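You operate a simulated robot arm through the tools that you are given. There is no shell and no other tool. Be economical: measure what you need, move in short steps, check, and stop when the job is done.

The job below is to be done with a simulated robot arm. You get a single attempt, and the scene is never put back.

JOB
Take the teal cloth and leave it on the small brown tray.
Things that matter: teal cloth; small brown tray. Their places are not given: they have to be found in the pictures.

It is judged by the outcome, as a careful person would: the job done as asked, and still so three seconds after it is handed in. It fails if anything else is knocked over, pushed out of place, dropped, spilled or broken. Flat cloth is picked up by pressing the open fingertips on it (5 to 10 N) and closing them slowly along it; thin cloth reads only 2 to 8 mm in the jaws.

ROBOT AND FRAMES
A 7-joint arm with a two-finger parallel gripper, fixed in place. Base frame: the origin is at the foot of the arm, x ahead of it, y to its left, z up; the work surface is at about z = 0. Readings come in mm, degrees, newtons and seconds.
With the tool pointing down near the work surface it reaches from about 240 to 620 mm from the base axis. Its first joint turns from -66.0 to 66.0 degrees. Payload 2.6 kg.
The TCP is the grasp point between the finger pads, 30 mm short of the fingertips. In the tool frame z runs along the fingers and y along their closing line. Largest opening 94 mm; finger width 28, thickness 10; the body of the gripper, 50 by 96 mm, starts 55 mm behind the TCP.
Orientation is that of the tool frame in the base frame, as a unit quaternion [w, x, y, z]. With the fingers straight down and closing along the base's y, the tool's x points along the base's -x, its y along +y and its z along -z.

CONTROLS
- The arm moves only by the tool drive_tool. Its argument "rows" is a list of rows, each a list of 3 entries, a list of its own where there are three numbers: the closure, from 0 (fully open) to 1 (shut), then the shift along the tool's x, y, z in units of 150 mm (1.0 is 150 mm), then the turn about the tool's z in units of 120 degrees (1.0 is 120 degrees). In form: [[jaw, [dx, dy, dz], twist], ...]. A call has 1 to 8 rows; each row is the pose to reach, as a shift and turn from the pose commanded when the call began, along the tool's axes at that moment. A call with a number of a shift or a turn outside -1 to 1 is refused whole. A row lasts 0.2 s, in which the tool goes at most 50 mm and 8.6 degrees; a call with a longer step from one row to the next is refused whole, and so is a gripper value outside its range. Where a pose cannot be reached the arm comes as near as it can. A force on the tool above 40 N (or 10 N above the force at the start of the call, whichever is more), or a blocked arm, ends the call early, and 0.2 s more pass. Each finger travels about 72 mm/s and halts on what it meets, pressing with about 33 N; the grip force reading is that of the motor and also rises with nothing between the fingers. The clock runs only during rows and for 0.2 s after the last one: add rows that repeat a pose to give the fingers time. The reply holds the time, the measured pose of the TCP, the force on the tool along the base axes, the opening and the grip force, in the units named above and with some noise, and new pictures: "pictures" is both (left out), scene, wrist or none.
- Cameras (640 x 400 px; columns grow to the right, rows downward): "scene" is fixed at [43.8, 446, 550]; the picture's right is [-0.64, -0.77, 0.00], its down [-0.53, 0.43, -0.73] and it looks along [0.56, -0.47, -0.68] (base axes); focal length 318 px, centre (320, 200). "wrist" rides on the gripper at [-37, 0, -58] in the tool frame; the picture's right is [0.00, -1.00, 0.00], its down [0.97, 0.00, -0.24] and it looks along [0.24, 0.00, 0.97] (tool axes); focal length 218 px, centre (320, 200).
- pixel_to_xyz(camera, pixels): for up to 12 pixels [column, row] of the newest picture of that camera ("zoom" is the newest enlarged one), the place [x, y, z] in the base frame of the surface seen there, good to about 2 mm. No time passes.
- close_up(camera, box): a new picture of the part [left, top, right, bottom] of that camera's present view, enlarged. No time passes.
- finish_job(): hands the job in; it is judged then, once.

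Work in short steps. Measure before you move; look again where a grasp or a placing could have gone wrong, and mend it. You have 60 turns and 170 pictures in all, those below and enlarged ones among them. Open the gripper and draw the arm clear of the work before you hand the job in, unless the task says otherwise; then end with one line.

The tools are called after ">>>" by a JSON object that holds its "method" and its "body". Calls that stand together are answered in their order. drive_tool: Moves the arm, as the interface text tells. Its arguments: {"type":"object","properties":{"rows":{"type":"array","items":{"type":"array"}},"pictures":{"type":"string","enum":["both","scene","wrist","none"]}},"required":["rows"]} The other tools are called the same way: pixel_to_xyz (camera, pixels) gives the place of the surface under pixels of a picture; close_up (camera, box) takes an enlarged picture of a part of a camera's view; finish_job () hands the job in.

At the start:

```text
time: 0.0
position: [314.8, 104.4, 245.5]
ee_rot: [-0.001, 0.0, 1.0, -0.001]
ft_force: [0.0, -0.1, -0.5]
width: 93.8
grip_force: 0.1
```

scene: 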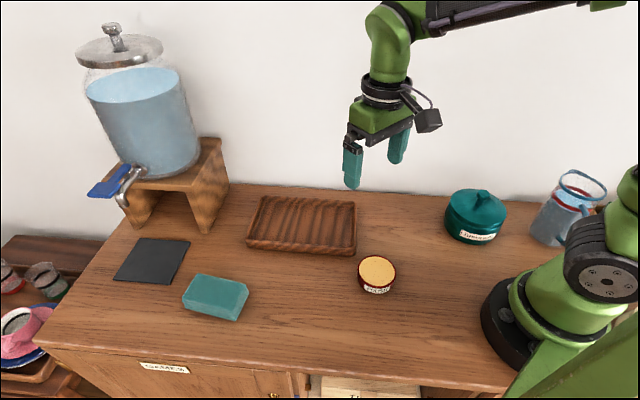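
wrist: 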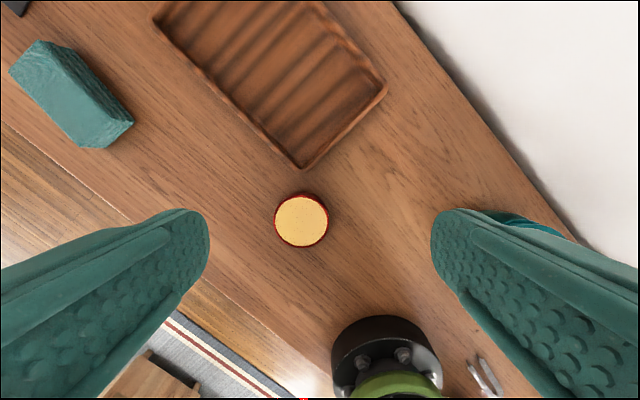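

The teal item near scene (215,297) looks like a folded cloth, and the brown ribbed tray is near (303,225). I'll enlarge and measure both.

>>> {"method": "close_up", "body": {"camera": "scene", "box": [100, 180, 420, 380]}}

>>> {"method": "pixel_to_xyz", "body": {"camera": "scene", "pixels": [[199, 276], [247, 288], [232, 312], [184, 296], [236, 320], [216, 292], [262, 197], [355, 204], [355, 254], [248, 243], [303, 225], [150, 260]]}}

>>> {"method": "pixel_to_xyz", "body": {"camera": "wrist", "pixels": [[40, 42], [10, 72], [80, 148], [132, 122], [70, 95], [300, 166], [386, 92], [155, 10], [280, 80], [300, 220], [120, 170], [30, 110]]}}

```text
2.00 times, centred on (260, 280) of scene
```

zoom: 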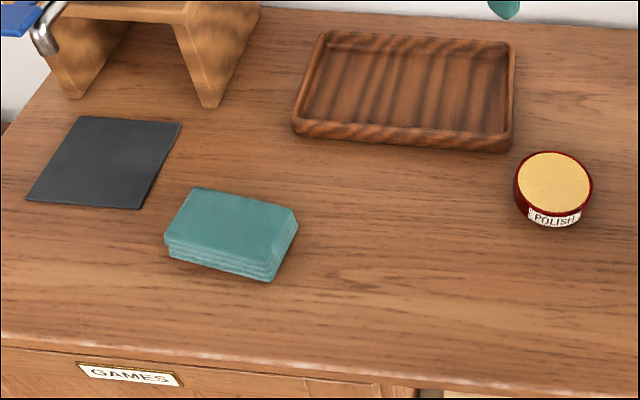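

```text
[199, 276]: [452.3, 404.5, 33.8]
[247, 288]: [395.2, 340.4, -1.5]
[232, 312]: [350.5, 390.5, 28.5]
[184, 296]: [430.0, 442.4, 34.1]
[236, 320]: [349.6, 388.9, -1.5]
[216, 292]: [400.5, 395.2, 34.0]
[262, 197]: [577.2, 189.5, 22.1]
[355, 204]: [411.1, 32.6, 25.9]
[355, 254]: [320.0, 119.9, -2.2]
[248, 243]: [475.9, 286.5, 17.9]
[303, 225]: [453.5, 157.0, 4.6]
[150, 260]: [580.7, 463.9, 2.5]
```

```text
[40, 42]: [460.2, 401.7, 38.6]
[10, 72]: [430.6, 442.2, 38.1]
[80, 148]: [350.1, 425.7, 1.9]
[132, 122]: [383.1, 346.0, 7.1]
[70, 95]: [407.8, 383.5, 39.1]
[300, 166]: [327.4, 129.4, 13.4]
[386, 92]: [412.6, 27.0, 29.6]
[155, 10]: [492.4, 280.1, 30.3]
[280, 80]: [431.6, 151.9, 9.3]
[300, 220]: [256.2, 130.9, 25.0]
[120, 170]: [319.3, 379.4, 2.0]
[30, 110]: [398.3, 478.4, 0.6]
```

The cloth is a folded stack centred about (402,397), with its top at z≈34. Its short side is about 45 mm, along roughly 120° in the base frame. The tray is centred at about (450,157). I'll travel at height towards a point above the cloth.

>>> {"method": "drive_tool", "body": {"rows": [[0, [-0.07, 0.244, 0], 0], [0, [-0.145, 0.488, 0], 0], [0, [-0.217, 0.731, 0], 0], [0, [-0.29, 0.975, 0], 0]], "pictures": "none"}}

>>> {"method": "drive_tool", "body": {"rows": [[0, [-0.07, 0.244, 0], -0.0625], [0, [-0.145, 0.488, 0], -0.125], [0, [-0.217, 0.731, 0], -0.1875], [0, [-0.29, 0.975, 0], -0.25], [0, [-0.29, 0.975, 0], -0.25]]}}

```text
time: 1.0
position: [360.7, 251.0, 242.2]
ee_rot: [0.0, 0.0, 1.0, -0.001]
ft_force: [0.5, 0.0, 0.5]
width: 93.9
grip_force: 0.1
```

```text
time: 2.2
position: [401.9, 396.2, 245.2]
ee_rot: [0.0, -0.259, 0.966, 0.0]
ft_force: [0.5, -0.2, -0.1]
width: 93.9
grip_force: 0.1
```

scene: 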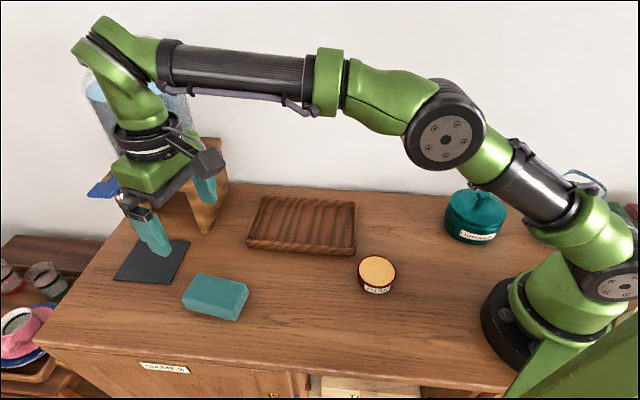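
wrist: 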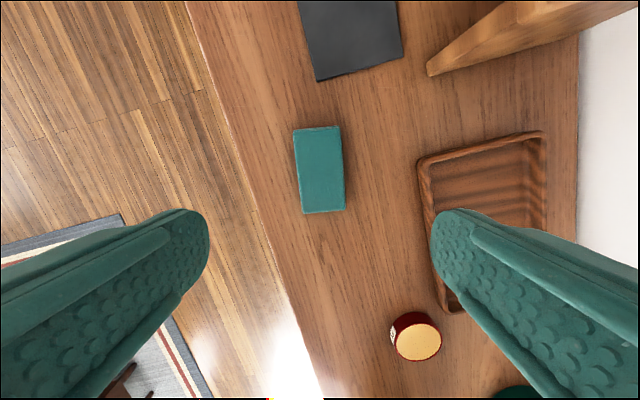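

The cloth is at wrist (320,170), nearly aligned with the fingers. I'll measure its top corners from this view.

>>> {"method": "pixel_to_xyz", "body": {"camera": "wrist", "pixels": [[296, 131], [337, 128], [342, 206], [305, 210], [319, 170], [297, 170], [340, 170]]}}

>>> {"method": "close_up", "body": {"camera": "wrist", "box": [240, 100, 400, 240]}}

```text
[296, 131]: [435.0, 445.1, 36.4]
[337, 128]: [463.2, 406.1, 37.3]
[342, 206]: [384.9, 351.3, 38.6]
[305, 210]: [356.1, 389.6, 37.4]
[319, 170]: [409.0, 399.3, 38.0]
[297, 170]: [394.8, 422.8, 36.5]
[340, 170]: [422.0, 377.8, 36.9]
```

```text
2.86 times, centred on (320, 170) of wrist
```

zoom: 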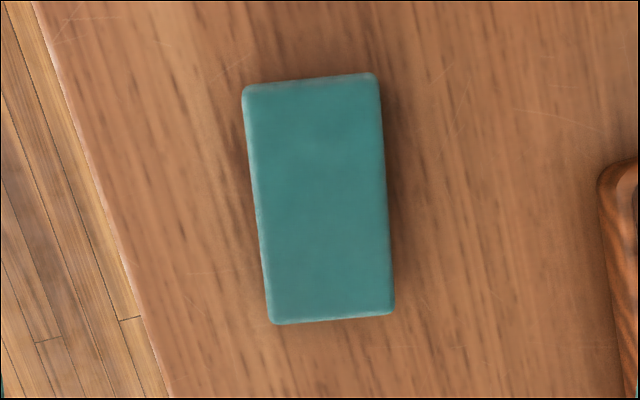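

Cloth centre is about (409,398), with its long axis at 35°, so I'll correct by 5° and a small shift while descending 150 mm.

>>> {"method": "drive_tool", "body": {"rows": [[0, [-0.049, -0.013, 0.2], -0.0417], [0, [-0.049, -0.013, 0.45], -0.0417], [0, [-0.049, -0.013, 0.7], -0.0417], [0, [-0.049, -0.013, 0.95], -0.0417], [0, [-0.049, -0.013, 0.95], -0.0417]]}}

```text
time: 3.4
position: [411.9, 400.3, 101.7]
ee_rot: [0.0, -0.3, 0.954, 0.001]
ft_force: [0.4, -0.6, -0.1]
width: 94.1
grip_force: 0.0
```

scene: 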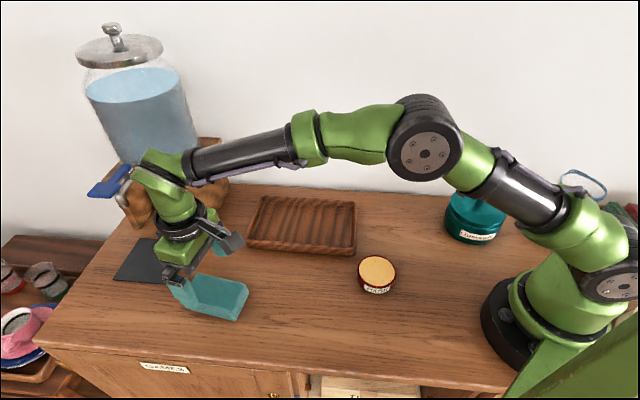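
wrist: 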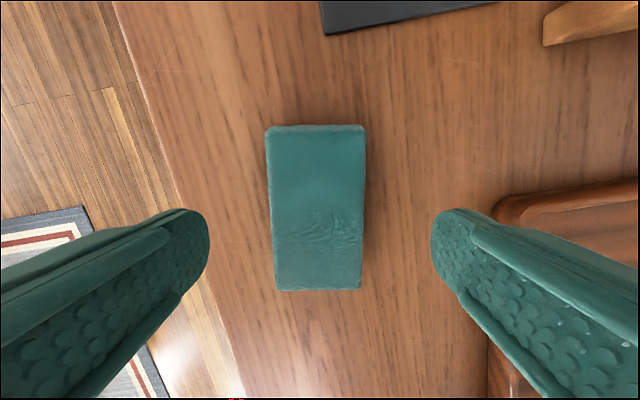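

The fingers straddle the cloth evenly (wrist 275–365, jaws about 205–432). I'll descend to TCP z≈34 and close gently.

>>> {"method": "drive_tool", "body": {"rows": [[0, [0.01, 0, 0.15], 0], [0, [0.01, 0, 0.3], 0], [0, [0.01, 0, 0.42], 0], [0, [0.01, 0, 0.45], 0], [0, [0.01, 0, 0.45], 0]]}}

```text
time: 4.6
position: [408.6, 396.9, 34.2]
ee_rot: [0.0, -0.301, 0.954, 0.0]
ft_force: [-0.9, 0.0, 0.4]
width: 94.1
grip_force: 0.0
```

scene: 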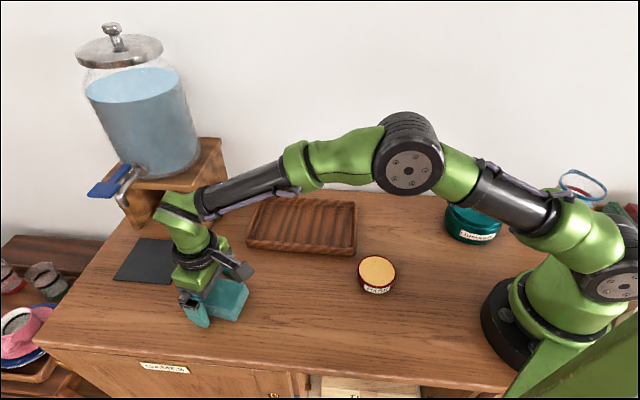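
wrist: 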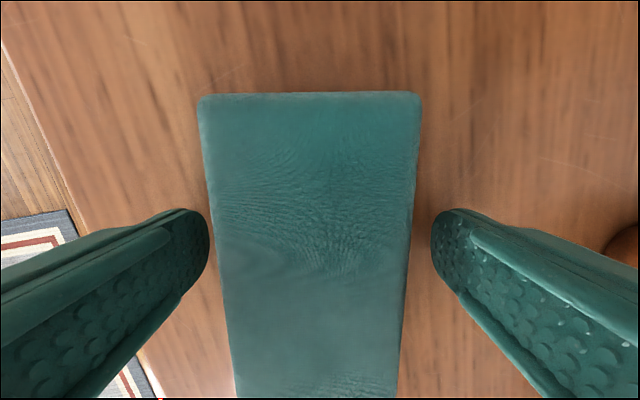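

The fingers are beside the stack and clear of it, so I close gradually and hold.

>>> {"method": "drive_tool", "body": {"rows": [[0.15, [0, 0, 0], 0], [0.3, [0, 0, 0], 0], [0.45, [0, 0, 0], 0], [0.6, [0, 0, 0], 0], [0.7, [0, 0, 0], 0], [0.8, [0, 0, 0], 0], [0.8, [0, 0, 0], 0]]}}

```text
time: 6.2
position: [410.3, 397.2, 33.7]
ee_rot: [-0.001, -0.301, 0.954, 0.0]
ft_force: [0.1, 0.8, 1.2]
width: 63.3
grip_force: 32.7
```

scene: 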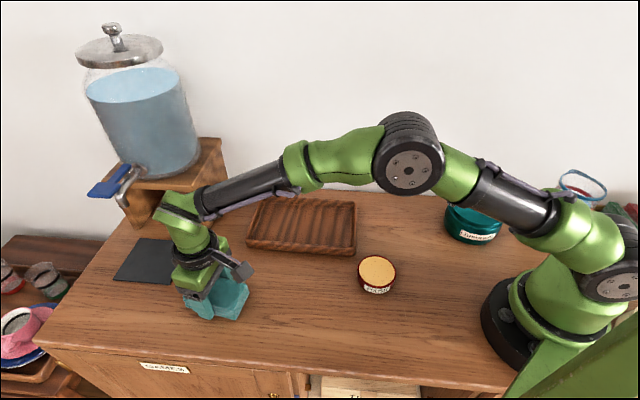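
wrist: 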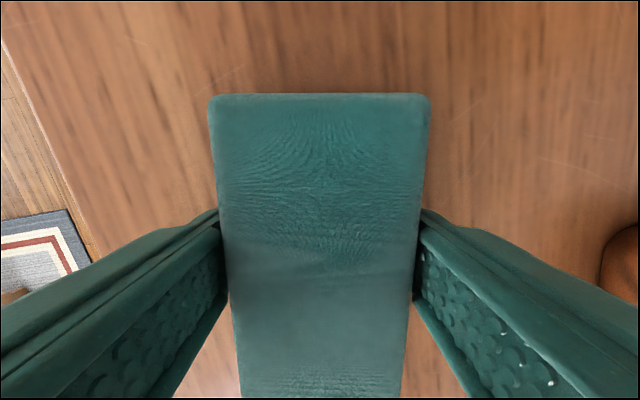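

The jaws stopped at 63 mm with a firm grip on the cloth. I'll lift slowly and check that it comes along.

>>> {"method": "drive_tool", "body": {"rows": [[0.8, [0, 0, -0.05], 0], [0.8, [0, 0, -0.15], 0], [0.8, [0, 0, -0.3], 0], [0.8, [0, 0, -0.5], 0], [0.8, [0, 0, -0.7], 0], [0.8, [0, 0, -0.7], 0]]}}

```text
time: 7.6
position: [407.3, 396.1, 139.8]
ee_rot: [0.0, -0.301, 0.954, 0.001]
ft_force: [-0.1, -0.6, -0.2]
width: 63.5
grip_force: 32.9
```

scene: 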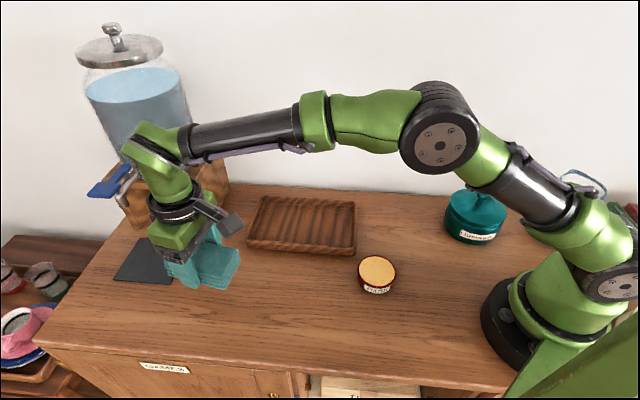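
wrist: 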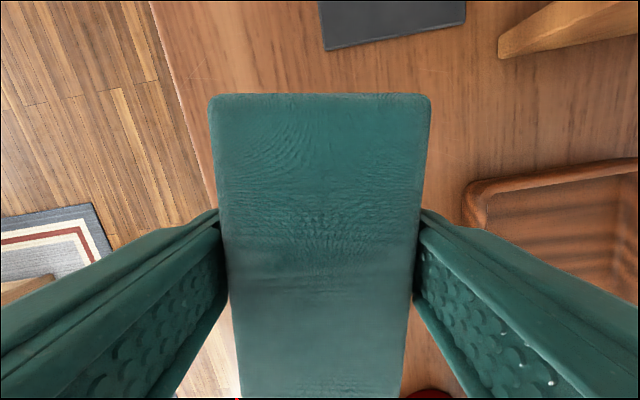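

The cloth is held. I'll measure the tray's inner and outer edges precisely before carrying it over.

>>> {"method": "close_up", "body": {"camera": "scene", "box": [230, 180, 374, 270]}}

>>> {"method": "drive_tool", "body": {"rows": [[0.8, [0.07, -0.146, 0], 0], [0.8, [0.17, -0.36, 0], 0], [0.8, [0.26, -0.55, 0], 0], [0.8, [0.347, -0.728, 0], 0], [0.8, [0.347, -0.728, 0], 0]]}}

```text
4.44 times, centred on (302, 225) of scene
```

zoom: 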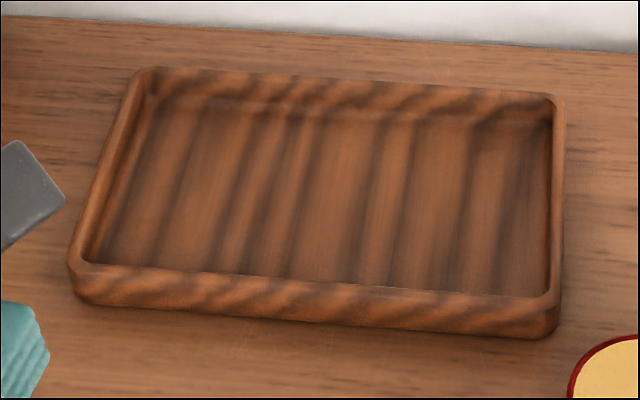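

```text
time: 8.8
position: [429.0, 276.6, 139.6]
ee_rot: [0.001, -0.301, 0.954, 0.0]
ft_force: [-0.3, -0.2, 0.3]
width: 63.4
grip_force: 33.1
```

scene: 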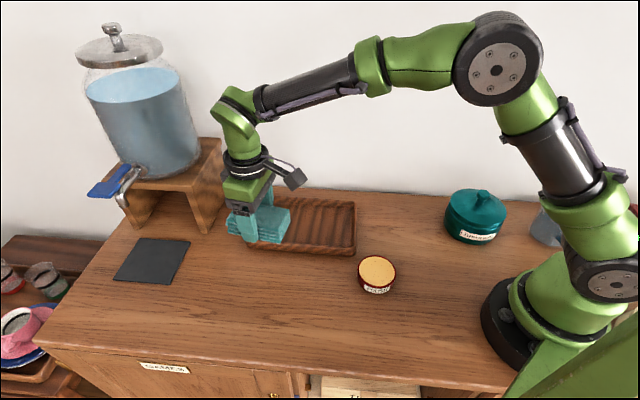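
wrist: 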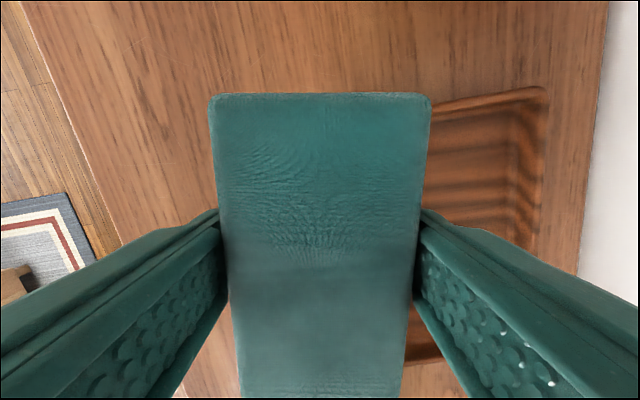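

I'll query the tray's rim and floor corners in the enlarged picture.

>>> {"method": "pixel_to_xyz", "body": {"camera": "zoom", "pixels": [[150, 72], [555, 98], [550, 305], [78, 270], [155, 105], [540, 130], [540, 285], [105, 250], [320, 190], [310, 278], [340, 120], [340, 82]]}}

```text
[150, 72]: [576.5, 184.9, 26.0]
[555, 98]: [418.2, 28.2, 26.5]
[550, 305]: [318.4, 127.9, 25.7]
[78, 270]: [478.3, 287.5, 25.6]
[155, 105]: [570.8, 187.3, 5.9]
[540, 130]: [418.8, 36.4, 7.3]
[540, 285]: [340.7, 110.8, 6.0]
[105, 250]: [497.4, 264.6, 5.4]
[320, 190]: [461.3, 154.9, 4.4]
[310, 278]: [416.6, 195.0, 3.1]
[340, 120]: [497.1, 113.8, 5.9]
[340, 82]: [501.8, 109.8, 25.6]
```

Tray centre is (448,157) at 45°, inner width about 125 mm, floor z≈5 and rim z≈26. I'll move above the centre and turn 10°.

>>> {"method": "drive_tool", "body": {"rows": [[0.8, [0.07, -0.146, 0], -0.02], [0.8, [0.17, -0.36, 0], -0.04], [0.8, [0.26, -0.55, 0], -0.06], [0.8, [0.352, -0.73, 0], -0.083], [0.8, [0.352, -0.73, 0], -0.083]]}}

```text
time: 10.0
position: [448.6, 158.8, 138.6]
ee_rot: [0.0, -0.384, 0.923, 0.0]
ft_force: [-0.3, -0.5, -0.2]
width: 63.5
grip_force: 32.8
```

scene: 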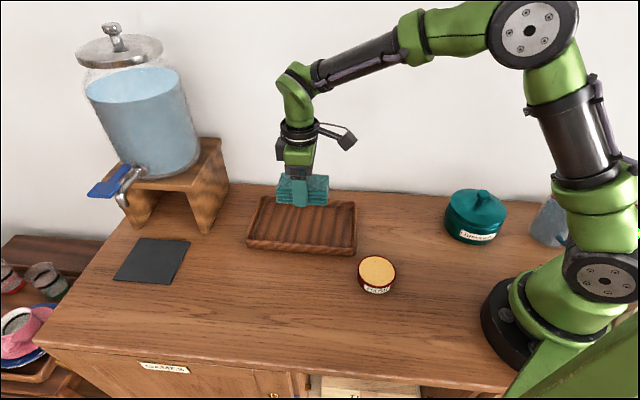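
wrist: 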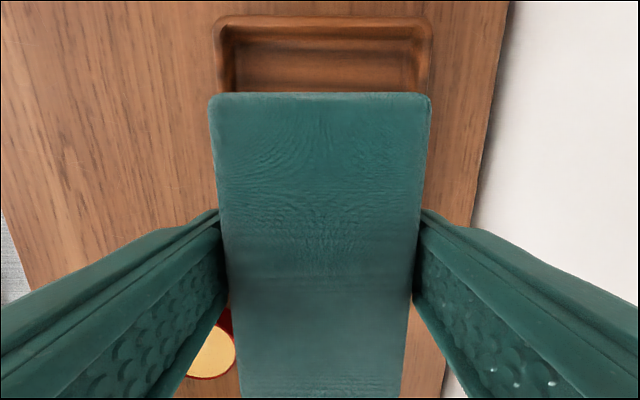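

The cloth is aligned over the tray. I'll lower to TCP z≈42, watching the contact force.

>>> {"method": "drive_tool", "body": {"rows": [[0.8, [0, 0, 0.15], 0], [0.8, [0, 0, 0.35], 0], [0.8, [0, 0, 0.5], 0], [0.8, [0, 0, 0.6], 0], [0.8, [0, 0, 0.64], 0], [0.8, [0, 0, 0.64], 0]]}}

```text
time: 11.4
position: [447.5, 158.7, 42.7]
ee_rot: [0.0, -0.383, 0.924, 0.0]
ft_force: [0.0, -1.2, 0.2]
width: 63.1
grip_force: 32.6
```

scene: 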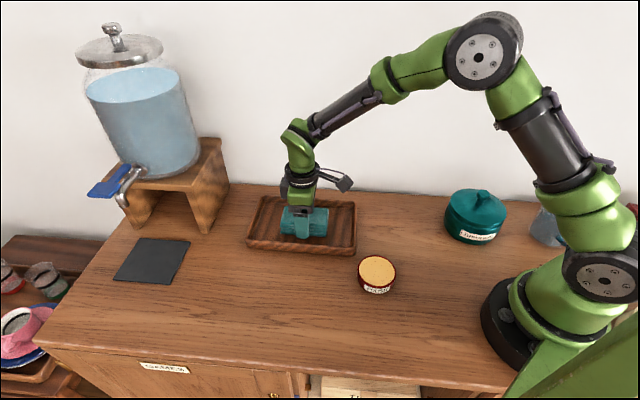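
wrist: 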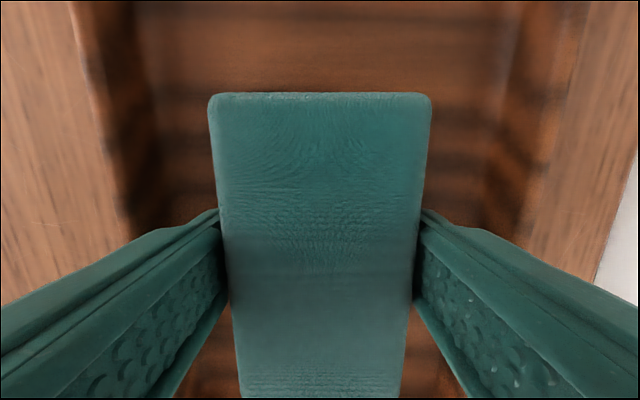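

It's down inside the tray with no hard contact. I'll lower 2 mm more, open only to about 78 mm to clear the tray walls, then rise.

>>> {"method": "drive_tool", "body": {"rows": [[0.8, [0, 0, 0.013], 0], [0.3, [0, 0, 0.013], 0], [0.17, [0, 0, 0.013], 0], [0.17, [0, 0, 0.013], 0], [0.17, [0, 0, 0.013], 0]]}}

```text
time: 12.6
position: [449.2, 157.3, 41.5]
ee_rot: [-0.001, -0.383, 0.924, 0.0]
ft_force: [0.1, -0.3, -0.1]
width: 78.1
grip_force: 0.2
```

scene: 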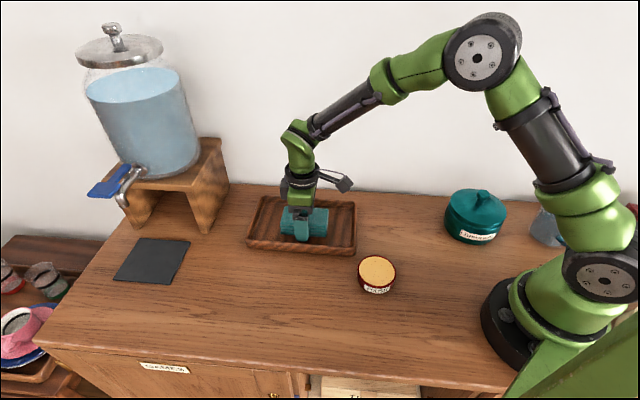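
wrist: 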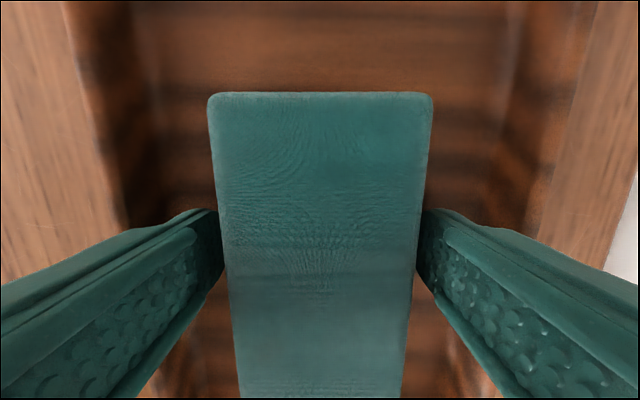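

The fingers are loose but close to the cloth. I'll open slightly more, to about 86 mm, and rise straight up.

>>> {"method": "drive_tool", "body": {"rows": [[0.085, [0, 0, 0], 0], [0.085, [0, 0, -0.03], 0], [0.085, [0, 0, -0.1], 0], [0.085, [0, 0, -0.25], 0], [0.085, [0, 0, -0.5], 0], [0.085, [0, 0, -0.75], 0], [0, [0, 0, -1.0], 0], [0, [0, 0, -1.0], 0]]}}

```text
time: 14.4
position: [449.3, 158.0, 191.1]
ee_rot: [0.0, -0.383, 0.924, 0.0]
ft_force: [0.5, -0.2, 0.3]
width: 93.9
grip_force: 0.1
```

scene: 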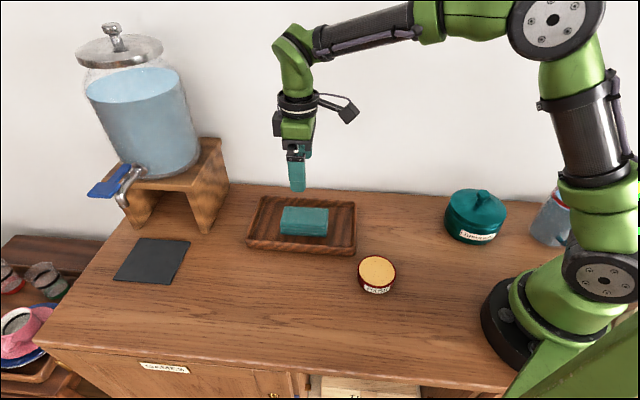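
wrist: 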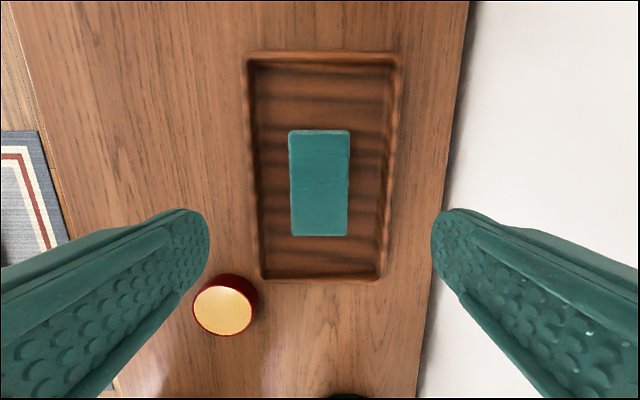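

The cloth lies flat in the middle of the tray, the gripper is open and well clear, and nothing else has moved. I'll hand it in.

>>> {"method": "finish_job", "body": {}}

```text
The job is handed in.
```

The teal cloth is lying on the small brown tray, and the arm is open and clear of it.
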